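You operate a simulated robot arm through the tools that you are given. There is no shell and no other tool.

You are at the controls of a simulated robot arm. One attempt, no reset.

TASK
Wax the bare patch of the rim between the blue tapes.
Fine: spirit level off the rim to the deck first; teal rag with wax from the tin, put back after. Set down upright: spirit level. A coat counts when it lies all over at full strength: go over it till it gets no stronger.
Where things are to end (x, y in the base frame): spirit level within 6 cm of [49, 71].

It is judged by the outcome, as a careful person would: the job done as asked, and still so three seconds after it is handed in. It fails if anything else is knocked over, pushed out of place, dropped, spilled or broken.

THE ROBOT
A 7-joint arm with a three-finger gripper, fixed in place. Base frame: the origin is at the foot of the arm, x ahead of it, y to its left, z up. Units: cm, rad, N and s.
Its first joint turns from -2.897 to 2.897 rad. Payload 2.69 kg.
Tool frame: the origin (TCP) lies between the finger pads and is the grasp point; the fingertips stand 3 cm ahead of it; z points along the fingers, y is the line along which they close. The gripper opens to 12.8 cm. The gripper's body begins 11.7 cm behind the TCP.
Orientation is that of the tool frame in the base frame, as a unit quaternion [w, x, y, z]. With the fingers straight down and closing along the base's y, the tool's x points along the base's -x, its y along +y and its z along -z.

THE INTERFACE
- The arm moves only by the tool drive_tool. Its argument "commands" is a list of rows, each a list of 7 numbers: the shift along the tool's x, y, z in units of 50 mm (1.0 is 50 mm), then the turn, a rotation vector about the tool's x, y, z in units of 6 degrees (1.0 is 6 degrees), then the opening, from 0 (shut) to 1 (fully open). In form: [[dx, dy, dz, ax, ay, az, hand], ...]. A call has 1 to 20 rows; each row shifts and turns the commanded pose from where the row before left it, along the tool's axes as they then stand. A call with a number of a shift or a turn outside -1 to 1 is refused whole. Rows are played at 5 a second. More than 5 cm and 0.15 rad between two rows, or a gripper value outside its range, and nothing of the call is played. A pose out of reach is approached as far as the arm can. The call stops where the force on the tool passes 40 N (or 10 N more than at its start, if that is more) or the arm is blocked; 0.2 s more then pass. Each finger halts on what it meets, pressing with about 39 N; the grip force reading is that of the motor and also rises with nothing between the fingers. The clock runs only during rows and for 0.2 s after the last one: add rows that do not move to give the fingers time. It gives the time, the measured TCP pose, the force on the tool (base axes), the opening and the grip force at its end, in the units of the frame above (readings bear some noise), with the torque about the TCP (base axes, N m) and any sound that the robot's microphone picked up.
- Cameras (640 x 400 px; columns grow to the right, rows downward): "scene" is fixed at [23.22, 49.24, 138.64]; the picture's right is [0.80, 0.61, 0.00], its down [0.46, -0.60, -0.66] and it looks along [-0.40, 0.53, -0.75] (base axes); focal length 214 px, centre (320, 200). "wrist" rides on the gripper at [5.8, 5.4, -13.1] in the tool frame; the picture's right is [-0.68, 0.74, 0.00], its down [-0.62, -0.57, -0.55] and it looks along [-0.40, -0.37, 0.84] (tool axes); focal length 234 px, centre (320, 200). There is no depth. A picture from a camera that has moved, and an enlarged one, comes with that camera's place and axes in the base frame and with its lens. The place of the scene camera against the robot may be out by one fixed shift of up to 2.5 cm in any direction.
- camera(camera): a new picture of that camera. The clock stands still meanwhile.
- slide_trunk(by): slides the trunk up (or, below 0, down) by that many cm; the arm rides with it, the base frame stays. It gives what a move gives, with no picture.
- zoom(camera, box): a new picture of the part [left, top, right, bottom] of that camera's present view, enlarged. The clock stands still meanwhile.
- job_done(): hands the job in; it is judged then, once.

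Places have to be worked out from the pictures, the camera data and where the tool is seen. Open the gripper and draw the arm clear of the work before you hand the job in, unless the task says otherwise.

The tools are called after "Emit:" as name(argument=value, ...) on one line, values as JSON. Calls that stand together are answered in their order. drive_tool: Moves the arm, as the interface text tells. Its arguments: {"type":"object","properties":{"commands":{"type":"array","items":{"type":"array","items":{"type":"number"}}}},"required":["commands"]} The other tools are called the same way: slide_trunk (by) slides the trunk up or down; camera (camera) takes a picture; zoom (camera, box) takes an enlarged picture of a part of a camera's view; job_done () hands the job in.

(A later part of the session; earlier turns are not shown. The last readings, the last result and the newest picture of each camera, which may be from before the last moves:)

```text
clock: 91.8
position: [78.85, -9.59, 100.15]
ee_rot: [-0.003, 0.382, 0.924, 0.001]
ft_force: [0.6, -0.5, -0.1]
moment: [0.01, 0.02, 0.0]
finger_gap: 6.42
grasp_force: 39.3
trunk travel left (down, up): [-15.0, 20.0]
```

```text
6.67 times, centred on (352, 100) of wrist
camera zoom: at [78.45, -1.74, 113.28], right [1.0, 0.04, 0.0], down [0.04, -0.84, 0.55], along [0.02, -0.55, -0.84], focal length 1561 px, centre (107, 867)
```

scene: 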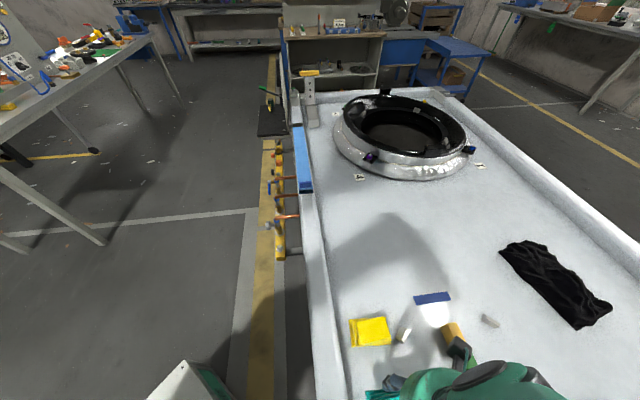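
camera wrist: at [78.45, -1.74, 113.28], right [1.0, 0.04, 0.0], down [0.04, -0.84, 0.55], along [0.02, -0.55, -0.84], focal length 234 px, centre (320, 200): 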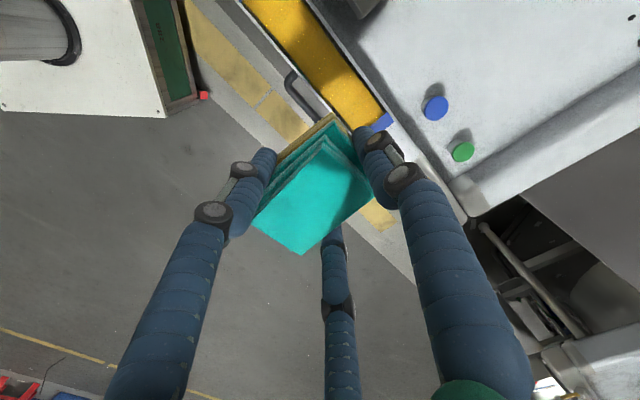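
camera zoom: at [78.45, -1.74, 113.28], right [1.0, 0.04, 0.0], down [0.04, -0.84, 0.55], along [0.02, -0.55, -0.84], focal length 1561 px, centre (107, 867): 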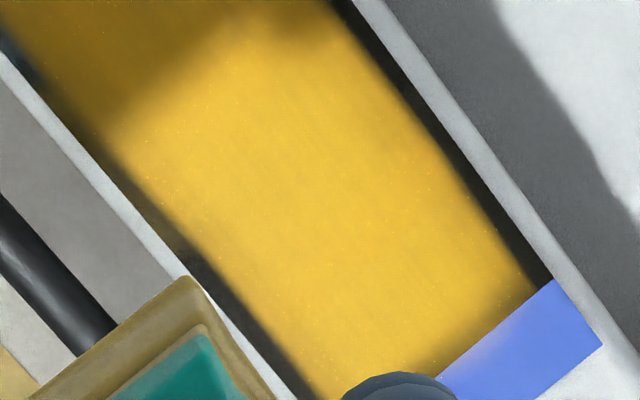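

The edge strips did not change with the sideways-shifted strokes and the gold looks the same, so they seem to be a fixed soft margin. I shift the view along the rim to inspect the second-tape end.

Emit:
drive_tool(commands=[[-0.6, 0, 0, 0, 0, 0, 0.3], [-0.6, -0.3, 0, 0, 0, 0, 0.3], [0, -0.3, 0, 0, 0, 0, 0.3], [0, 0, 0, 0, 0, 0, 0.3]])

Emit:
camera(camera="wrist")

Emit:
zoom(camera="wrist", box=[240, 0, 400, 100])

```text
clock: 92.8
position: [80.75, -15.82, 100.27]
ee_rot: [-0.003, 0.383, 0.924, 0.002]
ft_force: [-0.5, 0.6, -0.6]
moment: [-0.03, -0.04, 0.0]
finger_gap: 6.46
grasp_force: 39.4
trunk travel left (down, up): [-15.0, 20.0]
```

```text
taken
camera wrist: at [80.48, -8.01, 113.35], right [1.0, 0.04, 0.0], down [0.04, -0.84, 0.55], along [0.02, -0.55, -0.84], focal length 234 px, centre (320, 200)
```

wrist: 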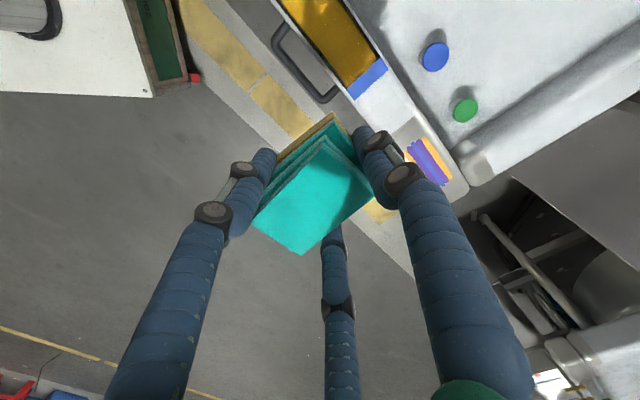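

```text
4.00 times, centred on (320, 50) of wrist
camera zoom: at [80.48, -8.01, 113.35], right [1.0, 0.04, 0.0], down [0.04, -0.84, 0.55], along [0.02, -0.55, -0.84], focal length 937 px, centre (320, 800)
```

zoom: 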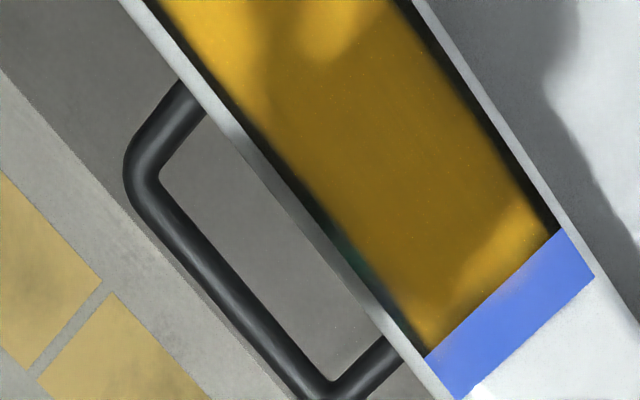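

The coat looks even, but the strips could also mean the rag ran short of wax on the shifted strokes. I'll re-dip in the tin and go over the edges again to be sure; carrying the rag back at z≈100.

Emit:
drive_tool(commands=[[0.34, 0.12, 0, 0, 0, 0, 0.3], [0.669, 0.238, 0, 0, 0, 0, 0.3], [0.669, 0.238, 0, 0, 0, 0, 0.3], [0.669, 0.238, 0, 0, 0, 0, 0.3], [0.669, 0.238, 0, 0, 0, 0, 0.3], [0.669, 0.238, 0, 0, 0, 0, 0.3], [0.669, 0.238, 0, 0, 0, 0, 0.3], [0.669, 0.238, 0, 0, 0, 0, 0.3], [0.669, 0.238, 0, 0, 0, 0, 0.3], [0.669, 0.238, 0, 0, 0, 0, 0.3], [0.669, 0.238, 0, 0, 0, 0, 0.3], [0.669, 0.238, 0, 0, 0, 0, 0.3], [0.669, 0.238, 0, 0, 0, 0, 0.3], [0.669, 0.238, 0, 0, 0, 0, 0.3], [0.669, 0.238, 0, 0, 0, 0, 0.3], [0.669, 0.238, 0, 0, 0, 0, 0.3], [0.669, 0.238, 0, 0, 0, 0, 0.3], [0.669, 0.238, 0, 0, 0, 0, 0.3], [0.669, 0.238, 0, 0, 0, 0, 0.3], [0.669, 0.238, 0, 0, 0, 0, 0.3]])

Emit:
drive_tool(commands=[[0.3, 0.1, 0, 0, 0, 0, 0.3], [0.02, 0.015, 0.3, 0, 0, 0, 0.3], [0, 0, 0.7, 0, 0, 0, 0.3], [0, 0, 0.7, 0, 0, 0, 0.3], [0, 0, 0.6, 0, 0, 0, 0.3], [0, 0, 0, 0, 0, 0, 0.3]])

Emit:
camera(camera="wrist")

```text
clock: 97.0
position: [51.08, 46.97, 100.38]
ee_rot: [-0.002, 0.384, 0.924, 0.001]
ft_force: [0.2, 0.1, -0.5]
moment: [0.0, 0.0, -0.04]
finger_gap: 6.47
grasp_force: 38.4
trunk travel left (down, up): [-15.0, 20.0]
```

```text
clock: 98.4
position: [50.35, 48.35, 88.97]
ee_rot: [-0.002, 0.383, 0.924, 0.0]
ft_force: [0.4, 0.7, -0.6]
moment: [0.01, 0.01, -0.02]
finger_gap: 6.49
grasp_force: 38.6
trunk travel left (down, up): [-15.0, 20.0]
```

```text
taken
camera wrist: at [50.03, 56.35, 101.99], right [1.0, 0.04, 0.0], down [0.04, -0.84, 0.55], along [0.02, -0.55, -0.84], focal length 234 px, centre (320, 200)
```

wrist: 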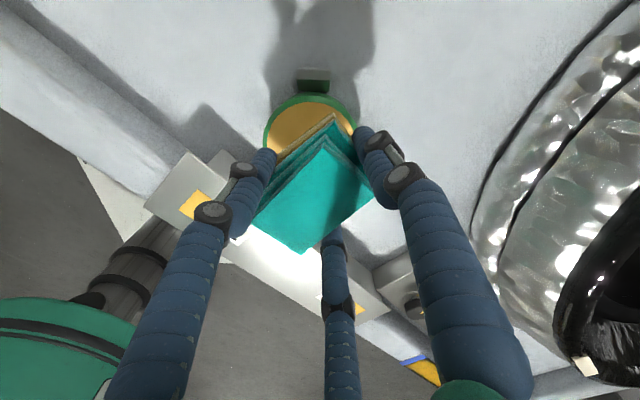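

The rag is over the tin again, tin unmoved. I lower to z≈83.4 and then creep to light contact.

Emit:
drive_tool(commands=[[0, 0, 0.4, 0, 0, 0, 0.3], [0, 0, 0.4, 0, 0, 0, 0.3], [0, 0, 0.2, 0, 0, 0, 0.3], [0, 0, 0.1, 0, 0, 0, 0.3], [0, 0, 0, 0, 0, 0, 0.3]])

Emit:
drive_tool(commands=[[0, 0, 0.03, 0, 0, 0, 0.3], [0, 0, 0.03, 0, 0, 0, 0.3], [0, 0, 0, 0, 0, 0, 0.3]])

Emit:
drive_tool(commands=[[0, 0, 0.03, 0, 0, 0, 0.3], [0, 0, 0, 0, 0, 0, 0.3]])

```text
clock: 99.6
position: [50.34, 48.39, 83.48]
ee_rot: [-0.002, 0.383, 0.924, 0.001]
ft_force: [-0.4, 0.4, -1.3]
moment: [0.03, -0.02, 0.0]
finger_gap: 6.47
grasp_force: 39.5
trunk travel left (down, up): [-15.0, 20.0]
```

```text
clock: 100.4
position: [50.46, 48.36, 83.09]
ee_rot: [-0.003, 0.382, 0.924, 0.001]
ft_force: [0.1, 0.5, 0.1]
moment: [0.0, 0.01, 0.03]
finger_gap: 6.43
grasp_force: 39.0
trunk travel left (down, up): [-15.0, 20.0]
```

```text
clock: 101.0
position: [50.24, 48.47, 83.04]
ee_rot: [-0.003, 0.383, 0.924, 0.001]
ft_force: [-0.6, 0.1, -0.4]
moment: [-0.03, -0.04, 0.02]
finger_gap: 6.45
grasp_force: 38.8
trunk travel left (down, up): [-15.0, 20.0]
```

Not touching yet at 83.0; continuing in 1 mm steps.

Emit:
drive_tool(commands=[[0, 0, 0.025, 0, 0, 0, 0.3], [0, 0, 0, 0, 0, 0, 0.3]])

Emit:
drive_tool(commands=[[0, 0, 0.025, 0, 0, 0, 0.3], [0, 0, 0, 0, 0, 0, 0.3]])

Emit:
drive_tool(commands=[[0, 0, 0.02, 0, 0, 0, 0.3], [0, 0, 0, 0, 0, 0, 0.3], [0, 0, 0, 0, 0, 0, 0.3]])

```text
clock: 101.6
position: [50.29, 48.27, 82.92]
ee_rot: [-0.002, 0.382, 0.924, 0.001]
ft_force: [0.7, -0.8, -0.4]
moment: [-0.02, -0.01, -0.02]
finger_gap: 6.46
grasp_force: 39.0
trunk travel left (down, up): [-15.0, 20.0]
```

```text
clock: 102.2
position: [50.46, 48.43, 82.79]
ee_rot: [-0.002, 0.382, 0.924, 0.001]
ft_force: [-0.5, 0.1, -0.4]
moment: [0.0, 0.0, 0.0]
finger_gap: 6.44
grasp_force: 38.9
trunk travel left (down, up): [-15.0, 20.0]
```

```text
clock: 103.0
position: [50.3, 48.34, 82.65]
ee_rot: [-0.002, 0.384, 0.923, 0.001]
ft_force: [-0.1, -0.2, -0.3]
moment: [-0.01, 0.0, 0.0]
finger_gap: 6.45
grasp_force: 39.1
trunk travel left (down, up): [-15.0, 20.0]
```

Still free at 82.65 (the rag has crept up a bit in the grip); continuing slowly.

Emit:
drive_tool(commands=[[0, 0, 0.025, 0, 0, 0, 0.3], [0, 0, 0, 0, 0, 0, 0.3]])

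Emit:
drive_tool(commands=[[0, 0, 0.025, 0, 0, 0, 0.3], [0, 0, 0, 0, 0, 0, 0.3]])

Emit:
drive_tool(commands=[[0, 0, 0.02, 0, 0, 0, 0.3], [0, 0, 0, 0, 0, 0, 0.3]])

```text
clock: 103.6
position: [50.41, 48.26, 82.58]
ee_rot: [-0.003, 0.382, 0.924, 0.001]
ft_force: [-1.1, 0.3, 2.0]
moment: [0.04, -0.07, -0.01]
finger_gap: 6.42
grasp_force: 39.7
trunk travel left (down, up): [-15.0, 20.0]
```

```text
clock: 104.2
position: [50.37, 48.33, 82.48]
ee_rot: [-0.002, 0.382, 0.924, 0.001]
ft_force: [-0.9, -0.1, 15.1]
moment: [-0.25, -0.13, 0.01]
finger_gap: 6.47
grasp_force: 39.1
trunk travel left (down, up): [-15.0, 20.0]
```

```text
clock: 104.8
position: [50.35, 48.31, 82.44]
ee_rot: [-0.002, 0.383, 0.924, 0.002]
ft_force: [-0.2, 1.8, 30.6]
moment: [-0.55, 0.19, -0.01]
finger_gap: 6.44
grasp_force: 39.0
trunk travel left (down, up): [-15.0, 20.0]
```

Pressed into the wax (30 N). I ease off, dwell a second, lift and check the rag's underside edge colour.

Emit:
drive_tool(commands=[[0, 0, -0.02, 0, 0, 0, 0.3], [0, 0, 0, 0, 0, 0, 0.3], [0, 0, 0, 0, 0, 0, 0.3], [0, 0, 0, 0, 0, 0, 0.3], [0, 0, 0, 0, 0, 0, 0.3], [0, 0, 0, 0, 0, 0, 0.3]])

Emit:
drive_tool(commands=[[0, 0, -0.05, 0, 0, 0, 0.3], [0, 0, -0.1, 0, 0, 0, 0.3], [0, 0, -0.3, 0, 0, 0, 0.3], [0, 0, -0.5, 0, 0, 0, 0.3], [0, 0, -0.7, 0, 0, 0, 0.3], [0, 0, -0.8, 0, 0, 0, 0.3], [0, 0, -0.6, 0, 0, 0, 0.3], [0, 0, 0, 0, 0, 0, 0.3]])

Emit:
zoom(camera="wrist", box=[200, 60, 440, 260])

```text
clock: 106.2
position: [50.26, 48.23, 82.4]
ee_rot: [-0.003, 0.382, 0.924, 0.002]
ft_force: [5.4, 6.2, 21.1]
moment: [-0.15, -0.13, 0.05]
finger_gap: 6.45
grasp_force: 39.1
trunk travel left (down, up): [-15.0, 20.0]
```

```text
clock: 108.0
position: [50.46, 48.12, 97.63]
ee_rot: [-0.002, 0.383, 0.924, 0.001]
ft_force: [0.0, 0.7, -0.6]
moment: [0.05, 0.0, 0.0]
finger_gap: 6.44
grasp_force: 38.8
trunk travel left (down, up): [-15.0, 20.0]
```

```text
2.00 times, centred on (320, 160) of wrist
camera zoom: at [50.11, 55.99, 110.67], right [1.0, 0.04, 0.0], down [0.04, -0.84, 0.55], along [0.02, -0.55, -0.84], focal length 468 px, centre (320, 280)
```

zoom: 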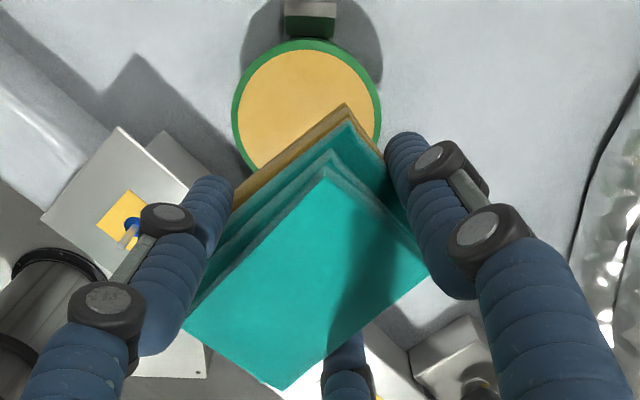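

Rag reloaded, tin in place. I carry it to the deck-side track at the first tape (TCP ≈(74.6,4.45)) at z≈97.6.

Emit:
drive_tool(commands=[[-0.3, -0.087, 0, 0, 0, 0, 0.3], [-0.66, -0.19, 0, 0, 0, 0, 0.3], [-0.685, -0.197, 0, 0, 0, 0, 0.3], [-0.685, -0.197, 0, 0, 0, 0, 0.3], [-0.685, -0.197, 0, 0, 0, 0, 0.3], [-0.685, -0.197, 0, 0, 0, 0, 0.3], [-0.685, -0.197, 0, 0, 0, 0, 0.3], [-0.685, -0.197, 0, 0, 0, 0, 0.3], [-0.685, -0.197, 0, 0, 0, 0, 0.3], [-0.685, -0.197, 0, 0, 0, 0, 0.3], [-0.685, -0.197, 0, 0, 0, 0, 0.3], [-0.685, -0.197, 0, 0, 0, 0, 0.3], [-0.685, -0.197, 0, 0, 0, 0, 0.3], [-0.685, -0.197, 0, 0, 0, 0, 0.3], [-0.4, -0.12, 0, 0, 0, 0, 0.3], [0, 0, 0, 0, 0, 0, 0.3]])

Emit:
drive_tool(commands=[[0, 0, 0.4, 0, 0, 0, 0.3], [0, 0, 0.7, 0, 0, 0, 0.3], [0, 0, 0.7, 0, 0, 0, 0.3], [0, 0, 0.5, 0, 0, 0, 0.3], [0, 0, 0.3, 0, 0, 0, 0.3], [0, 0, 0.14, 0, 0, 0, 0.3], [0, 0, 0, 0, 0, 0, 0.3]])

```text
clock: 111.4
position: [74.65, 4.67, 97.3]
ee_rot: [-0.002, 0.383, 0.924, 0.001]
ft_force: [0.0, 0.3, -0.8]
moment: [0.03, -0.03, -0.01]
finger_gap: 6.43
grasp_force: 39.1
trunk travel left (down, up): [-15.0, 20.0]
```

```text
clock: 113.0
position: [74.63, 4.75, 83.73]
ee_rot: [-0.002, 0.383, 0.924, 0.001]
ft_force: [-0.1, 0.0, -0.5]
moment: [-0.02, -0.01, 0.01]
finger_gap: 6.45
grasp_force: 38.6
trunk travel left (down, up): [-15.0, 20.0]
```

Now I creep down to light contact from 83.7.

Emit:
drive_tool(commands=[[0, 0, 0.05, 0, 0, 0, 0.3], [0, 0, 0.03, 0, 0, 0, 0.3], [0, 0, 0, 0, 0, 0, 0.3]])

Emit:
drive_tool(commands=[[0, 0, 0.025, 0, 0, 0, 0.3], [0, 0, 0, 0, 0, 0, 0.3]])

Emit:
drive_tool(commands=[[0, 0, 0.02, 0, 0, 0, 0.3], [0, 0, 0, 0, 0, 0, 0.3]])

```text
clock: 113.8
position: [74.51, 4.78, 83.34]
ee_rot: [-0.003, 0.383, 0.924, 0.001]
ft_force: [-0.6, -0.3, 0.4]
moment: [-0.01, -0.02, 0.01]
finger_gap: 6.44
grasp_force: 39.0
trunk travel left (down, up): [-15.0, 20.0]
```

```text
clock: 114.4
position: [74.52, 4.7, 83.26]
ee_rot: [-0.001, 0.383, 0.924, 0.001]
ft_force: [-1.4, -1.8, 7.0]
moment: [-0.27, -0.03, -0.02]
finger_gap: 6.47
grasp_force: 38.8
trunk travel left (down, up): [-15.0, 20.0]
```

```text
clock: 115.0
position: [74.56, 4.72, 83.35]
ee_rot: [-0.002, 0.382, 0.924, 0.0]
ft_force: [-2.5, 1.2, 14.0]
moment: [-0.27, 0.14, -0.1]
finger_gap: 6.42
grasp_force: 39.1
trunk travel left (down, up): [-15.0, 20.0]
```

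Contact at 14 N. I stroke along the deck-side track to the second tape.

Emit:
drive_tool(commands=[[-0.1, 0, 0, 0, 0, 0, 0.3], [-0.2, 0, 0, 0, 0, 0, 0.3], [-0.2, 0, 0, 0, 0, 0, 0.3], [-0.2, 0, 0, 0, 0, 0, 0.3], [-0.2, 0, 0, 0, 0, 0, 0.3], [-0.1, 0, 0, 0, 0, 0, 0.3]])

Emit:
drive_tool(commands=[[-0.1, 0, 0, 0, 0, 0, 0.3], [-0.2, 0, 0, 0, 0, 0, 0.3], [-0.2, 0, 0, 0, 0, 0, 0.3], [-0.2, 0, 0, 0, 0, 0, 0.3], [-0.2, 0, 0, 0, 0, 0, 0.3], [-0.1, 0, 0, 0, 0, 0, 0.3]])

Emit:
drive_tool(commands=[[-0.1, 0, 0, 0, 0, 0, 0.3], [-0.2, 0, 0, 0, 0, 0, 0.3], [-0.2, 0, 0, 0, 0, 0, 0.3], [-0.2, 0, 0, 0, 0, 0, 0.3], [-0.2, 0, 0, 0, 0, 0, 0.3], [-0.2, 0, 0, 0, 0, 0, 0.3], [0, 0, 0, 0, 0, 0, 0.3]])

```text
clock: 116.4
position: [78.06, 1.17, 83.15]
ee_rot: [-0.002, 0.383, 0.924, 0.001]
ft_force: [-4.2, 6.4, 20.5]
moment: [-0.1, 0.33, -0.18]
finger_gap: 6.43
grasp_force: 38.5
trunk travel left (down, up): [-15.0, 20.0]
```

```text
clock: 117.8
position: [81.53, -2.37, 83.17]
ee_rot: [-0.002, 0.383, 0.924, 0.0]
ft_force: [-5.3, 2.8, 19.9]
moment: [-0.17, 0.25, -0.18]
finger_gap: 6.45
grasp_force: 38.7
trunk travel left (down, up): [-15.0, 20.0]
```

```text
clock: 119.4
position: [85.18, -6.09, 83.03]
ee_rot: [-0.002, 0.383, 0.924, 0.0]
ft_force: [-5.1, 5.6, 24.5]
moment: [-0.18, 0.34, -0.17]
finger_gap: 6.47
grasp_force: 38.8
trunk travel left (down, up): [-15.0, 20.0]
```

The TCP sank a little (rag creeping up in the grip), so I ease off 1 mm, finish the last 7 mm, then lift to inspect.

Emit:
drive_tool(commands=[[0, 0, -0.02, 0, 0, 0, 0.3], [-0.14, 0, 0, 0, 0, 0, 0.3], [0, 0, 0, 0, 0, 0, 0.3]])

Emit:
drive_tool(commands=[[0, 0, -0.2, 0, 0, 0, 0.3], [0, 0, -0.6, 0, 0, 0, 0.3], [0, 0, -0.8, 0, 0, 0, 0.3], [0, 0, -0.8, 0, 0, 0, 0.3], [0, 0, -0.8, 0, 0, 0, 0.3], [0.1, -0.3, -0.19, 0, 0, 0, 0.3], [0.2, -0.5, 0, 0, 0, 0, 0.3], [0.2, -0.5, 0, 0, 0, 0, 0.3], [0.044, -0.135, 0, 0, 0, 0, 0.3], [0, 0, 0, 0, 0, 0, 0.3]])

Emit:
zoom(camera="wrist", box=[240, 0, 336, 60])

Emit:
zoom(camera="wrist", box=[304, 70, 400, 130])

```text
clock: 120.2
position: [85.85, -6.71, 83.07]
ee_rot: [-0.002, 0.382, 0.924, 0.001]
ft_force: [-2.3, 4.4, 17.7]
moment: [-0.13, 0.18, -0.14]
finger_gap: 6.45
grasp_force: 38.8
trunk travel left (down, up): [-15.0, 20.0]
```

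```text
clock: 122.4
position: [78.99, -10.01, 100.06]
ee_rot: [-0.002, 0.382, 0.924, 0.002]
ft_force: [0.2, -0.1, -0.6]
moment: [0.0, 0.02, -0.04]
finger_gap: 6.43
grasp_force: 39.4
trunk travel left (down, up): [-15.0, 20.0]
```

```text
6.67 times, centred on (288, 30) of wrist
camera zoom: at [78.56, -2.07, 113.19], right [1.0, 0.04, 0.0], down [0.04, -0.84, 0.55], along [0.02, -0.55, -0.84], focal length 1561 px, centre (533, 1333)
```

zoom: 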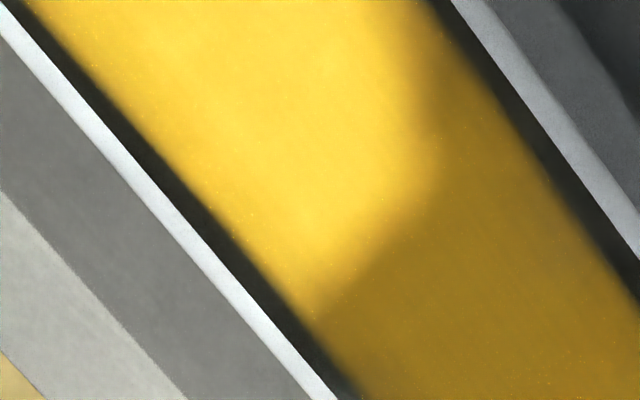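

```text
6.67 times, centred on (352, 100) of wrist
camera zoom: at [78.56, -2.07, 113.19], right [1.0, 0.04, 0.0], down [0.04, -0.84, 0.55], along [0.02, -0.55, -0.84], focal length 1561 px, centre (107, 867)
```

zoom: 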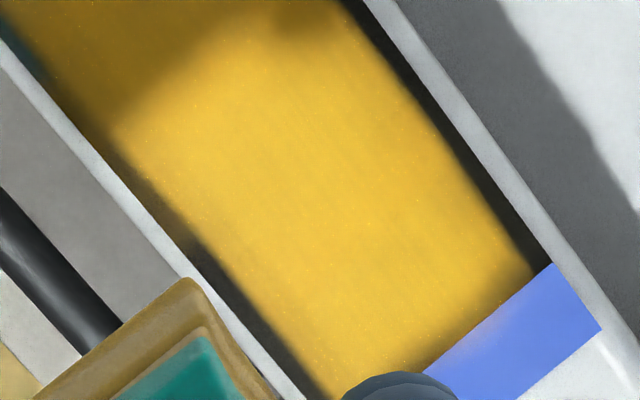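

The strips are unchanged even with a freshly loaded rag on the deck-side track, so they are the fixed margin. I'll still run the floor-side and centre tracks with the fresh wax until nothing gets stronger.

Emit:
drive_tool(commands=[[-0.25, 0.46, 0, 0, 0, 0, 0.3], [-0.245, 0.46, 0, 0, 0, 0, 0.3], [0, 0, 0.5, 0, 0, 0, 0.3], [0, 0, 0.8, 0, 0, 0, 0.3], [0, 0, 0.8, 0, 0, 0, 0.3], [0, 0, 0.6, 0, 0, 0, 0.3], [0, 0, 0.4, 0, 0, 0, 0.3], [0, 0, 0.19, 0, 0, 0, 0.3], [0, 0, 0, 0, 0, 0, 0.3]])

Emit:
drive_tool(commands=[[0, 0, 0.05, 0, 0, 0, 0.3], [0, 0, 0.03, 0, 0, 0, 0.3], [0, 0, 0, 0, 0, 0, 0.3]])

Emit:
drive_tool(commands=[[0, 0, 0.03, 0, 0, 0, 0.3], [0, 0, 0, 0, 0, 0, 0.3]])

```text
clock: 124.4
position: [83.73, -8.51, 83.54]
ee_rot: [-0.002, 0.383, 0.924, 0.0]
ft_force: [0.0, 0.0, -0.8]
moment: [0.06, 0.0, 0.03]
finger_gap: 6.42
grasp_force: 39.1
trunk travel left (down, up): [-15.0, 20.0]
```

```text
clock: 125.2
position: [83.83, -8.47, 83.16]
ee_rot: [-0.001, 0.382, 0.924, 0.001]
ft_force: [-1.6, -0.3, 2.8]
moment: [0.01, -0.08, -0.02]
finger_gap: 6.44
grasp_force: 39.1
trunk travel left (down, up): [-15.0, 20.0]
```

```text
clock: 125.8
position: [83.83, -8.37, 83.12]
ee_rot: [-0.002, 0.383, 0.924, 0.001]
ft_force: [-2.3, 1.6, 13.6]
moment: [-0.08, 0.0, 0.0]
finger_gap: 6.43
grasp_force: 38.8
trunk travel left (down, up): [-15.0, 20.0]
```

Contact 13.6 N. Stroke along the floor-side track to the first tape.

Emit:
drive_tool(commands=[[0.1, 0, 0, 0, 0, 0, 0.3], [0.2, 0, 0, 0, 0, 0, 0.3], [0.2, 0, 0, 0, 0, 0, 0.3], [0.2, 0, 0, 0, 0, 0, 0.3], [0.2, 0, 0, 0, 0, 0, 0.3], [0.1, 0, 0, 0, 0, 0, 0.3]])

Emit:
drive_tool(commands=[[0.1, 0, 0, 0, 0, 0, 0.3], [0.2, 0, 0, 0, 0, 0, 0.3], [0.2, 0, 0, 0, 0, 0, 0.3], [0.2, 0, 0, 0, 0, 0, 0.3], [0.2, 0, 0, 0, 0, 0, 0.3], [0.1, 0, 0, 0, 0, 0, 0.3]])

Emit:
drive_tool(commands=[[0.1, 0, 0, 0, 0, 0, 0.3], [0.2, 0, 0, 0, 0, 0, 0.3], [0.2, 0, 0, 0, 0, 0, 0.3], [0.2, 0, 0, 0, 0, 0, 0.3], [0.2, 0, 0, 0, 0, 0, 0.3], [0.2, 0, 0, 0, 0, 0, 0.3], [0, 0, 0, 0, 0, 0, 0.3]])

```text
clock: 127.2
position: [80.45, -4.82, 83.25]
ee_rot: [-0.003, 0.383, 0.924, 0.0]
ft_force: [1.9, -1.9, 10.3]
moment: [-0.24, -0.08, 0.01]
finger_gap: 6.43
grasp_force: 39.3
trunk travel left (down, up): [-15.0, 20.0]
```

```text
clock: 128.6
position: [76.76, -1.4, 83.17]
ee_rot: [-0.002, 0.382, 0.924, 0.002]
ft_force: [2.5, -1.4, 12.0]
moment: [-0.16, -0.08, 0.0]
finger_gap: 6.44
grasp_force: 38.9
trunk travel left (down, up): [-15.0, 20.0]
```

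```text
clock: 130.2
position: [72.96, 2.7, 83.1]
ee_rot: [-0.003, 0.383, 0.924, 0.0]
ft_force: [-1.5, 1.2, 4.3]
moment: [-0.02, -0.05, 0.0]
finger_gap: 6.44
grasp_force: 38.5
trunk travel left (down, up): [-15.0, 20.0]
```

Now the centre track back to the second tape: shift 1 cm toward the deck side, press 0.5 mm more, and stroke.

Emit:
drive_tool(commands=[[0, 0.1, 0, 0, 0, 0, 0.3], [0, 0.1, 0.01, 0, 0, 0, 0.3], [-0.1, 0, 0, 0, 0, 0, 0.3], [-0.2, 0, 0, 0, 0, 0, 0.3], [-0.2, 0, 0, 0, 0, 0, 0.3], [-0.2, 0, 0, 0, 0, 0, 0.3], [-0.2, 0, 0, 0, 0, 0, 0.3]])

Emit:
drive_tool(commands=[[-0.2, 0, 0, 0, 0, 0, 0.3], [-0.2, 0, 0, 0, 0, 0, 0.3], [-0.2, 0, 0, 0, 0, 0, 0.3], [-0.2, 0, 0, 0, 0, 0, 0.3], [-0.2, 0, 0, 0, 0, 0, 0.3]])

Emit:
drive_tool(commands=[[-0.2, 0, 0, 0, 0, 0, 0.3], [-0.2, 0, 0, 0, 0, 0, 0.3], [-0.2, 0, 0, 0, 0, 0, 0.3], [-0.2, 0, 0, 0, 0, 0, 0.3], [-0.2, 0, 0, 0, 0, 0, 0.3], [-0.2, 0, 0, 0, 0, 0, 0.3], [0, 0, 0, 0, 0, 0, 0.3]])

```text
clock: 131.8
position: [76.75, 0.21, 83.0]
ee_rot: [-0.002, 0.383, 0.924, 0.001]
ft_force: [-0.5, 0.8, 9.8]
moment: [-0.17, 0.13, -0.06]
finger_gap: 6.45
grasp_force: 38.8
trunk travel left (down, up): [-15.0, 20.0]
```

```text
clock: 133.0
position: [80.28, -3.41, 83.16]
ee_rot: [-0.001, 0.382, 0.924, 0.0]
ft_force: [-3.7, 1.1, 14.6]
moment: [-0.22, 0.25, -0.09]
finger_gap: 6.44
grasp_force: 38.9
trunk travel left (down, up): [-15.0, 20.0]
```

```text
clock: 134.6
position: [84.46, -7.53, 83.13]
ee_rot: [-0.001, 0.383, 0.924, 0.001]
ft_force: [-2.2, 2.9, 18.9]
moment: [-0.21, 0.28, -0.09]
finger_gap: 6.43
grasp_force: 38.9
trunk travel left (down, up): [-15.0, 20.0]
```

At the second tape again with steady 10–19 N. One more centre pass back to the first tape, then I'll inspect.

Emit:
drive_tool(commands=[[-0.06, 0, -0.01, 0, 0, 0, 0.3], [0.1, 0, 0, 0, 0, 0, 0.3], [0.2, 0, 0, 0, 0, 0, 0.3], [0.2, 0, 0, 0, 0, 0, 0.3], [0.2, 0, 0, 0, 0, 0, 0.3], [0.2, 0, 0, 0, 0, 0, 0.3], [0.2, 0, 0, 0, 0, 0, 0.3]])

Emit:
drive_tool(commands=[[0.2, 0, 0, 0, 0, 0, 0.3], [0.2, 0, 0, 0, 0, 0, 0.3], [0.2, 0, 0, 0, 0, 0, 0.3], [0.2, 0, 0, 0, 0, 0, 0.3], [0.2, 0, 0, 0, 0, 0, 0.3]])

Emit:
drive_tool(commands=[[0.2, 0, 0, 0, 0, 0, 0.3], [0.2, 0, 0, 0, 0, 0, 0.3], [0.2, 0, 0, 0, 0, 0, 0.3], [0.2, 0, 0, 0, 0, 0, 0.3], [0.2, 0, 0, 0, 0, 0, 0.3], [0.06, 0, 0, 0, 0, 0, 0.3], [0, 0, 0, 0, 0, 0, 0.3]])

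```text
clock: 136.2
position: [80.86, -3.88, 83.0]
ee_rot: [-0.003, 0.382, 0.924, 0.0]
ft_force: [-1.2, 1.7, 3.3]
moment: [0.0, -0.07, 0.04]
finger_gap: 6.45
grasp_force: 38.6
trunk travel left (down, up): [-15.0, 20.0]
```

```text
clock: 137.4
position: [77.32, -0.44, 83.04]
ee_rot: [-0.003, 0.383, 0.924, 0.001]
ft_force: [0.4, 1.2, 6.5]
moment: [-0.15, -0.04, 0.01]
finger_gap: 6.42
grasp_force: 39.4
trunk travel left (down, up): [-15.0, 20.0]
```

```text
clock: 139.0
position: [73.69, 3.27, 83.23]
ee_rot: [-0.002, 0.382, 0.924, 0.001]
ft_force: [0.5, 0.7, -1.1]
moment: [0.01, 0.01, 0.01]
finger_gap: 6.45
grasp_force: 39.2
trunk travel left (down, up): [-15.0, 20.0]
```

Contact was just lost at the end. I lift and return to the viewing pose to compare the coat.

Emit:
drive_tool(commands=[[0, 0, -0.2, 0, 0, 0, 0.3], [0, 0, -0.6, 0, 0, 0, 0.3], [0, 0, -0.8, 0, 0, 0, 0.3], [0, 0, -0.8, 0, 0, 0, 0.3], [0, 0, -0.8, 0, 0, 0, 0.3], [-0.5, -0.2, -0.18, 0, 0, 0, 0.3], [-0.6, -0.27, 0, 0, 0, 0, 0.3], [-0.6, -0.27, 0, 0, 0, 0, 0.3], [-0.6, -0.27, 0, 0, 0, 0, 0.3], [-0.25, -0.08, 0, 0, 0, 0, 0.3], [0, 0, 0, 0, 0, 0, 0.3]])

Emit:
zoom(camera="wrist", box=[240, 0, 336, 60])

Emit:
zoom(camera="wrist", box=[304, 70, 400, 130])

Emit:
camera(camera="wrist")

```text
clock: 141.4
position: [79.03, -9.59, 100.08]
ee_rot: [-0.002, 0.383, 0.924, 0.001]
ft_force: [-0.2, 0.1, -0.3]
moment: [0.02, 0.02, 0.0]
finger_gap: 6.44
grasp_force: 39.0
trunk travel left (down, up): [-15.0, 20.0]
```

```text
6.67 times, centred on (288, 30) of wrist
camera zoom: at [78.64, -1.69, 113.2], right [1.0, 0.04, 0.0], down [0.04, -0.84, 0.55], along [0.02, -0.55, -0.84], focal length 1561 px, centre (533, 1333)
```

zoom: 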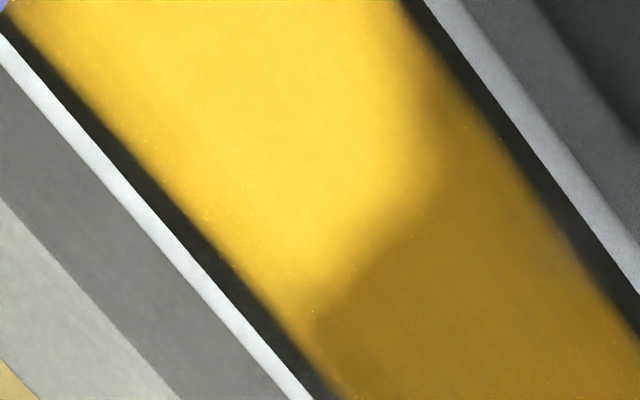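

```text
6.67 times, centred on (352, 100) of wrist
camera zoom: at [78.64, -1.69, 113.2], right [1.0, 0.04, 0.0], down [0.04, -0.84, 0.55], along [0.02, -0.55, -0.84], focal length 1561 px, centre (107, 867)
```

zoom: 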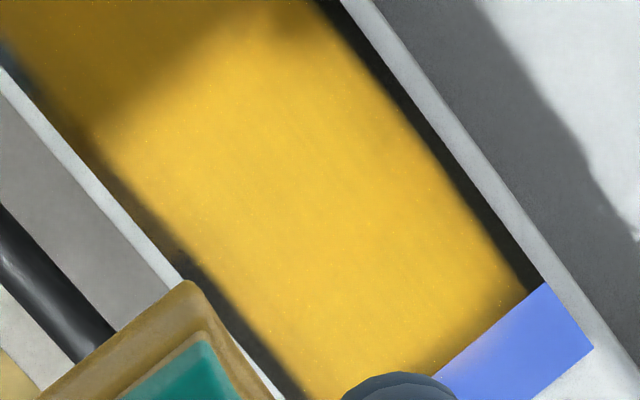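

```text
taken
camera wrist: at [78.64, -1.69, 113.2], right [1.0, 0.04, 0.0], down [0.04, -0.84, 0.55], along [0.02, -0.55, -0.84], focal length 234 px, centre (320, 200)
```

wrist: 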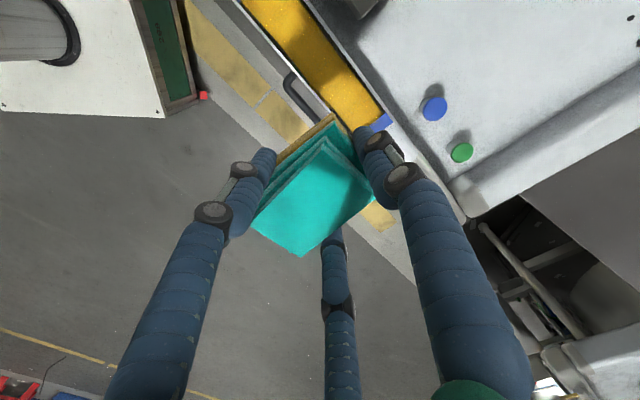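

The gold is unchanged from the previous look: no stronger. I check the first-tape end too.

Emit:
drive_tool(commands=[[0.5, 0, 0, 0, 0, 0, 0.3], [0.6, 0, 0, 0, 0, 0, 0.3], [0.5, 0, 0, 0, 0, 0, 0.3], [0, 0, 0, 0, 0, 0, 0.3]])

Emit:
camera(camera="wrist")

Emit:
zoom(camera="wrist", box=[260, 20, 420, 120])

```text
clock: 142.4
position: [73.3, -3.95, 100.09]
ee_rot: [-0.003, 0.382, 0.924, 0.001]
ft_force: [0.0, 0.6, 0.6]
moment: [-0.03, -0.03, 0.03]
finger_gap: 6.46
grasp_force: 39.5
trunk travel left (down, up): [-15.0, 20.0]
```

```text
taken
camera wrist: at [73.03, 3.89, 113.12], right [1.0, 0.04, 0.0], down [0.04, -0.84, 0.55], along [0.02, -0.55, -0.84], focal length 234 px, centre (320, 200)
```

wrist: 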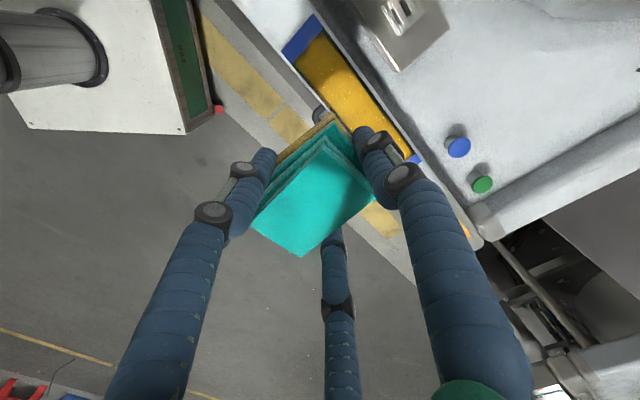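

```text
4.00 times, centred on (340, 70) of wrist
camera zoom: at [73.03, 3.89, 113.12], right [1.0, 0.04, 0.0], down [0.04, -0.84, 0.55], along [0.02, -0.55, -0.84], focal length 937 px, centre (240, 720)
```

zoom: 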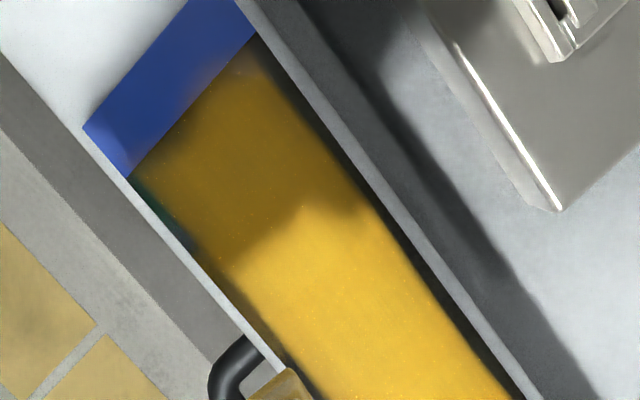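

Both ends are coated up to the tapes. One doubt remains: a slightly crowned rim would also leave such edge strips under a flat rag. I'll test with the rag tilted 7° toward the deck edge over a short middle stretch.

Emit:
drive_tool(commands=[[-0.03, 0.5, 0, 0, 0, 0, 0.3], [-0.044, 0.6, 0, 0, 0, 0, 0.3], [0, 0.31, 0.3, 0, 0, 0, 0.3], [0, 0, 0.7, 0, 0, 0, 0.3], [0, 0, 0.8, 0, 0, 0, 0.3], [0, 0, 0.7, 0, 0, 0, 0.3], [0, 0, 0.5, 0, 0, 0, 0.3], [0, 0, 0.12, 0.4, 0, 0, 0.3], [0, 0, 0, 0.4, 0, 0, 0.3], [0, 0, 0, 0.367, 0, 0, 0.3], [0, 0, 0, 0, 0, 0, 0.3]])

Emit:
camera(camera="wrist")

```text
clock: 144.8
position: [78.46, 0.81, 84.43]
ee_rot: [-0.026, 0.382, 0.922, -0.056]
ft_force: [-1.3, 0.8, -0.2]
moment: [0.05, -0.03, 0.02]
finger_gap: 6.43
grasp_force: 38.9
trunk travel left (down, up): [-15.0, 20.0]
```

```text
taken
camera wrist: at [79.19, 9.85, 96.78], right [0.99, 0.04, -0.09], down [0.09, -0.79, 0.61], along [-0.05, -0.62, -0.79], focal length 234 px, centre (320, 200)
```

wrist: 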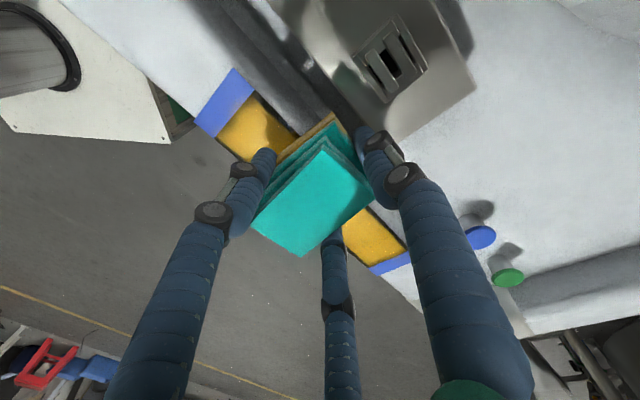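

Tilt is as intended (deck-side end lower). I creep straight down to light contact.

Emit:
drive_tool(commands=[[0, 0.01, 0.08, 0, 0, 0, 0.3], [0, 0.008, 0.06, 0, 0, 0, 0.3], [0, 0, 0, 0, 0, 0, 0.3]])

Emit:
drive_tool(commands=[[0, 0.004, 0.03, 0, 0, 0, 0.3], [0, 0, 0, 0, 0, 0, 0.3]])

Emit:
drive_tool(commands=[[0, 0.003, 0.025, 0, 0, 0, 0.3], [0, 0, 0, 0, 0, 0, 0.3]])

```text
clock: 145.6
position: [78.41, 0.84, 83.79]
ee_rot: [-0.026, 0.382, 0.922, -0.056]
ft_force: [0.9, -0.3, 0.2]
moment: [0.0, 0.02, 0.0]
finger_gap: 6.42
grasp_force: 38.4
trunk travel left (down, up): [-15.0, 20.0]
```

```text
clock: 146.2
position: [78.35, 0.78, 83.43]
ee_rot: [-0.026, 0.382, 0.922, -0.055]
ft_force: [-0.1, 0.2, -1.1]
moment: [0.0, -0.04, -0.01]
finger_gap: 6.45
grasp_force: 38.8
trunk travel left (down, up): [-15.0, 20.0]
```

```text
clock: 146.8
position: [78.31, 0.79, 83.49]
ee_rot: [-0.026, 0.382, 0.922, -0.054]
ft_force: [-0.1, -0.6, -1.2]
moment: [0.05, 0.03, 0.04]
finger_gap: 6.47
grasp_force: 39.2
trunk travel left (down, up): [-15.0, 20.0]
```

Still free; continuing in ~1 mm steps.

Emit:
drive_tool(commands=[[0, 0.003, 0.025, 0, 0, 0, 0.3], [0, 0, 0, 0, 0, 0, 0.3]])

Emit:
drive_tool(commands=[[0, 0.003, 0.025, 0, 0, 0, 0.3], [0, 0, 0, 0, 0, 0, 0.3]])

Emit:
drive_tool(commands=[[0, 0.002, 0.02, 0, 0, 0, 0.3], [0, 0, 0, 0, 0, 0, 0.3]])

```text
clock: 147.4
position: [78.28, 0.87, 83.31]
ee_rot: [-0.026, 0.381, 0.922, -0.056]
ft_force: [-0.5, -0.2, -0.5]
moment: [0.03, 0.03, 0.01]
finger_gap: 6.41
grasp_force: 38.9
trunk travel left (down, up): [-15.0, 20.0]
```

```text
clock: 148.0
position: [78.46, 0.87, 83.19]
ee_rot: [-0.026, 0.382, 0.922, -0.055]
ft_force: [0.4, -0.2, -0.2]
moment: [0.0, -0.02, -0.01]
finger_gap: 6.44
grasp_force: 38.5
trunk travel left (down, up): [-15.0, 20.0]
```

```text
clock: 148.6
position: [78.39, 0.89, 83.11]
ee_rot: [-0.026, 0.382, 0.922, -0.056]
ft_force: [0.0, 0.2, 2.8]
moment: [-0.06, -0.09, -0.04]
finger_gap: 6.43
grasp_force: 39.0
trunk travel left (down, up): [-15.0, 20.0]
```

Contact begins (2.8 N at z≈83.1). I press slightly more and stroke 5 cm along the deck edge, then back.

Emit:
drive_tool(commands=[[0, 0.002, 0.015, 0, 0, 0, 0.3], [-0.1, 0, 0, 0, 0, 0, 0.3], [-0.2, 0, 0, 0, 0, 0, 0.3], [-0.2, 0, 0, 0, 0, 0, 0.3], [-0.2, 0, 0, 0, 0, 0, 0.3], [-0.2, 0, 0, 0, 0, 0, 0.3], [-0.1, 0, 0, 0, 0, 0, 0.3], [0, 0, 0, 0, 0, 0, 0.3]])

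Emit:
camera(camera="wrist")

Emit:
zoom(camera="wrist", box=[180, 20, 340, 120])

```text
clock: 150.4
position: [81.77, -2.64, 83.06]
ee_rot: [-0.025, 0.382, 0.922, -0.056]
ft_force: [-2.4, 3.6, 15.8]
moment: [0.04, -0.02, 0.05]
finger_gap: 6.46
grasp_force: 39.0
trunk travel left (down, up): [-15.0, 20.0]
```

```text
taken
camera wrist: at [82.59, 6.3, 95.44], right [0.99, 0.04, -0.09], down [0.09, -0.79, 0.61], along [-0.05, -0.62, -0.79], focal length 234 px, centre (320, 200)
```

wrist: 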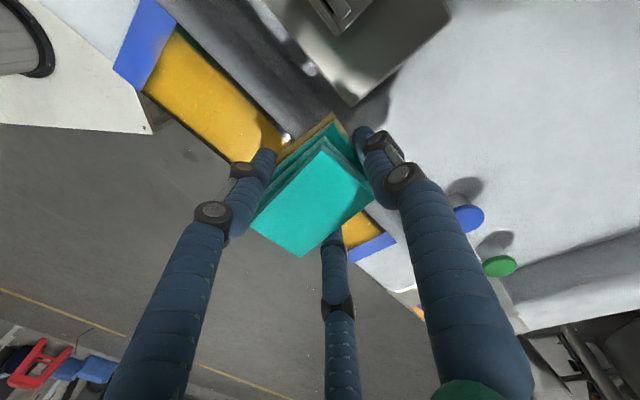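

```text
4.00 times, centred on (260, 70) of wrist
camera zoom: at [82.59, 6.3, 95.44], right [0.99, 0.04, -0.09], down [0.09, -0.79, 0.61], along [-0.05, -0.62, -0.79], focal length 937 px, centre (560, 720)
```

zoom: 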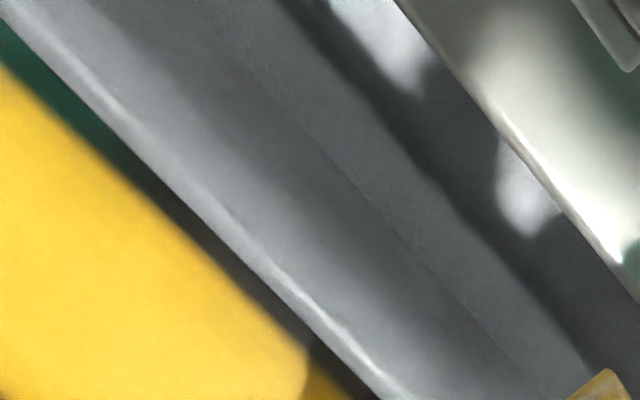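

Even with the tilted rag pressed right on the deck-side edge the strip stays the same, so it is just the fixed border of the coat. I lift, level the rag again, and will do a last centre pass reaching slightly farther onto both tapes.

Emit:
drive_tool(commands=[[0, -0.012, -0.1, 0, 0, 0, 0.3], [0, -0.024, -0.2, 0, 0, 0, 0.3], [0, 0, 0, -0.4, 0, 0, 0.3], [0, 0, 0, -0.4, 0, 0, 0.3], [-0.1, -0.15, 0, -0.367, 0, 0, 0.3], [-0.1, -0.16, 0, 0, 0, 0, 0.3], [0, 0, 0, 0, 0, 0, 0.3]])

Emit:
drive_tool(commands=[[0, 0, 0.1, 0, 0, 0, 0.3], [0, 0, 0.1, 0, 0, 0, 0.3], [0, 0, 0.04, 0, 0, 0, 0.3], [0, 0, 0, 0, 0, 0, 0.3]])

```text
clock: 152.0
position: [81.42, -4.52, 84.6]
ee_rot: [-0.002, 0.382, 0.924, 0.001]
ft_force: [-0.6, -0.4, -0.8]
moment: [0.04, 0.01, 0.01]
finger_gap: 6.44
grasp_force: 38.2
trunk travel left (down, up): [-15.0, 20.0]
```

```text
clock: 153.0
position: [81.39, -4.47, 83.28]
ee_rot: [-0.002, 0.383, 0.924, 0.001]
ft_force: [0.6, -0.3, -0.6]
moment: [-0.01, -0.01, -0.04]
finger_gap: 6.44
grasp_force: 39.1
trunk travel left (down, up): [-15.0, 20.0]
```

The tool is level again at (81.4,-4.5,83.3), just above the coat. I creep down to contact.

Emit:
drive_tool(commands=[[0, 0, 0.025, 0, 0, 0, 0.3], [0, 0, 0, 0, 0, 0, 0.3]])

Emit:
drive_tool(commands=[[0, 0, 0.025, 0, 0, 0, 0.3], [0, 0, 0, 0, 0, 0, 0.3]])

Emit:
drive_tool(commands=[[0, 0, 0.02, 0, 0, 0, 0.3], [0, 0, 0, 0, 0, 0, 0.3]])

```text
clock: 153.6
position: [81.51, -4.51, 83.19]
ee_rot: [-0.003, 0.383, 0.924, 0.001]
ft_force: [0.2, 0.0, -0.5]
moment: [0.02, -0.02, -0.01]
finger_gap: 6.45
grasp_force: 38.7
trunk travel left (down, up): [-15.0, 20.0]
```

```text
clock: 154.2
position: [81.51, -4.41, 83.11]
ee_rot: [-0.003, 0.383, 0.924, 0.001]
ft_force: [-0.7, 0.9, 0.0]
moment: [0.05, 0.01, 0.01]
finger_gap: 6.43
grasp_force: 38.8
trunk travel left (down, up): [-15.0, 20.0]
```

```text
clock: 154.8
position: [81.59, -4.55, 83.15]
ee_rot: [-0.002, 0.383, 0.924, 0.001]
ft_force: [-0.7, 0.2, 2.1]
moment: [-0.15, 0.08, -0.02]
finger_gap: 6.44
grasp_force: 39.1
trunk travel left (down, up): [-15.0, 20.0]
```

Contact starts; I press a little and stroke 5 cm onto the second tape's edge, then all the way back to the first.

Emit:
drive_tool(commands=[[0, 0, 0.02, 0, 0, 0, 0.3], [-0.15, 0, 0, 0, 0, 0, 0.3], [-0.2, 0, 0, 0, 0, 0, 0.3], [-0.2, 0, 0, 0, 0, 0, 0.3], [-0.2, 0, 0, 0, 0, 0, 0.3], [-0.15, 0, 0, 0, 0, 0, 0.3], [-0.1, 0, 0, 0, 0, 0, 0.3], [0, 0, 0, 0, 0, 0, 0.3]])

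Emit:
drive_tool(commands=[[0.1, 0, 0, 0, 0, 0, 0.3], [0.2, 0, 0, 0, 0, 0, 0.3], [0.2, 0, 0, 0, 0, 0, 0.3], [0.2, 0, 0, 0, 0, 0, 0.3], [0.2, 0, 0, 0, 0, 0, 0.3], [0.2, 0, 0, 0, 0, 0, 0.3], [0.2, 0, 0, 0, 0, 0, 0.3], [0.2, 0, 0, 0, 0, 0, 0.3]])

```text
clock: 156.6
position: [85.13, -8.11, 83.12]
ee_rot: [-0.001, 0.383, 0.924, 0.001]
ft_force: [-4.5, 3.6, 19.6]
moment: [-0.3, 0.38, -0.11]
finger_gap: 6.45
grasp_force: 38.7
trunk travel left (down, up): [-15.0, 20.0]
```

```text
clock: 158.4
position: [79.67, -2.77, 82.96]
ee_rot: [-0.002, 0.383, 0.924, 0.0]
ft_force: [6.5, -5.8, 30.6]
moment: [-0.58, 0.07, 0.11]
finger_gap: 6.44
grasp_force: 38.8
trunk travel left (down, up): [-15.0, 20.0]
```

Force reached 30 N, so I ease off 1.5 mm and finish the stroke to the first tape.

Emit:
drive_tool(commands=[[0, 0, -0.03, 0, 0, 0, 0.3], [0.2, 0, 0, 0, 0, 0, 0.3], [0.2, 0, 0, 0, 0, 0, 0.3], [0.2, 0, 0, 0, 0, 0, 0.3], [0.2, 0, 0, 0, 0, 0, 0.3], [0.2, 0, 0, 0, 0, 0, 0.3]])

Emit:
drive_tool(commands=[[0.2, 0, 0, 0, 0, 0, 0.3], [0.2, 0, 0, 0, 0, 0, 0.3], [0.2, 0, 0, 0, 0, 0, 0.3], [0.15, 0, 0, 0, 0, 0, 0.3], [0.1, 0, 0, 0, 0, 0, 0.3], [0, 0, 0, 0, 0, 0, 0.3]])

```text
clock: 159.8
position: [76.01, 0.96, 83.07]
ee_rot: [-0.003, 0.383, 0.924, 0.001]
ft_force: [1.2, 0.8, 7.9]
moment: [-0.17, 0.09, 0.05]
finger_gap: 6.47
grasp_force: 39.3
trunk travel left (down, up): [-15.0, 20.0]
```

```text
clock: 161.2
position: [73.15, 3.87, 83.03]
ee_rot: [-0.002, 0.383, 0.924, 0.001]
ft_force: [-0.2, -0.4, -0.3]
moment: [0.0, 0.05, 0.04]
finger_gap: 6.44
grasp_force: 39.1
trunk travel left (down, up): [-15.0, 20.0]
```

Contact was lost near the first tape, so I press down to touch and rub ±1.5 cm there.

Emit:
drive_tool(commands=[[0, 0, 0.03, 0, 0, 0, 0.3], [0, 0, 0, 0, 0, 0, 0.3]])

Emit:
drive_tool(commands=[[0, 0, 0.01, 0, 0, 0, 0.3], [-0.15, 0, 0, 0, 0, 0, 0.3], [-0.2, 0, 0, 0, 0, 0, 0.3], [0.2, 0, 0, 0, 0, 0, 0.3], [0.15, 0, 0, 0, 0, 0, 0.3], [0, 0, 0, 0, 0, 0, 0.3]])

```text
clock: 161.8
position: [73.29, 3.77, 83.11]
ee_rot: [-0.002, 0.383, 0.924, 0.001]
ft_force: [-1.5, 2.1, 4.1]
moment: [-0.12, 0.02, 0.0]
finger_gap: 6.43
grasp_force: 38.9
trunk travel left (down, up): [-15.0, 20.0]
```

```text
clock: 163.2
position: [73.23, 3.85, 82.93]
ee_rot: [-0.003, 0.383, 0.924, 0.0]
ft_force: [0.4, -0.8, 8.4]
moment: [-0.2, -0.09, 0.0]
finger_gap: 6.43
grasp_force: 39.0
trunk travel left (down, up): [-15.0, 20.0]
```

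Good contact there; I add a short side-to-side rub at this end, then lift for a last inspection.

Emit:
drive_tool(commands=[[0, -0.15, 0, 0, 0, 0, 0.3], [0, -0.1, 0, 0, 0, 0, 0.3], [0, 0.2, 0, 0, 0, 0, 0.3], [0, 0.2, 0, 0, 0, 0, 0.3], [0, 0.1, 0, 0, 0, 0, 0.3], [0, -0.2, 0, 0, 0, 0, 0.3], [0, 0, -0.2, 0, 0, 0, 0.3], [0, 0, -0.6, 0, 0, 0, 0.3], [0, 0, -0.8, 0, 0, 0, 0.3], [0, 0, -0.8, 0, 0, 0, 0.3], [0, 0, -0.8, 0, 0, 0, 0.3], [-0.5, -0.25, -0.2, 0, 0, 0, 0.3], [-0.6, -0.3, 0, 0, 0, 0, 0.3], [-0.5, -0.3, 0, 0, 0, 0, 0.3], [-0.4, -0.25, 0, 0, 0, 0, 0.3], [0, 0, 0, 0, 0, 0, 0.3]])

Emit:
camera(camera="wrist")

Emit:
zoom(camera="wrist", box=[230, 0, 422, 120])

```text
clock: 166.6
position: [76.54, -7.28, 99.81]
ee_rot: [-0.002, 0.383, 0.924, 0.001]
ft_force: [0.6, -0.1, 0.3]
moment: [0.05, 0.02, -0.04]
finger_gap: 6.41
grasp_force: 39.5
trunk travel left (down, up): [-15.0, 20.0]
```

```text
taken
camera wrist: at [76.2, 0.71, 112.91], right [1.0, 0.04, 0.0], down [0.04, -0.84, 0.55], along [0.02, -0.55, -0.84], focal length 234 px, centre (320, 200)
```

wrist: 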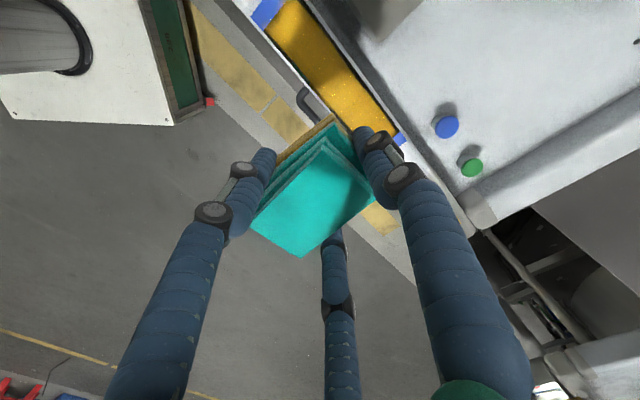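

```text
3.33 times, centred on (326, 60) of wrist
camera zoom: at [76.2, 0.71, 112.91], right [1.0, 0.04, 0.0], down [0.04, -0.84, 0.55], along [0.02, -0.55, -0.84], focal length 781 px, centre (300, 667)
```

zoom: 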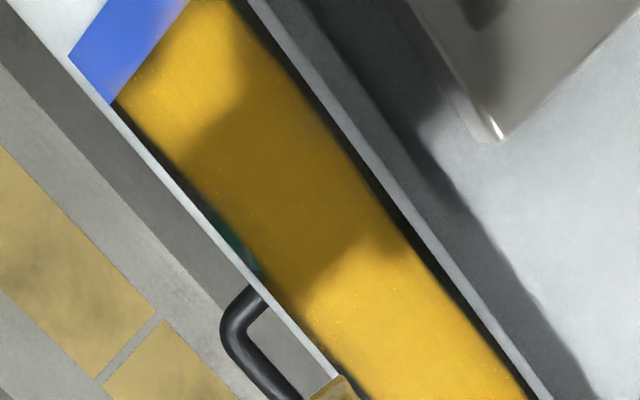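

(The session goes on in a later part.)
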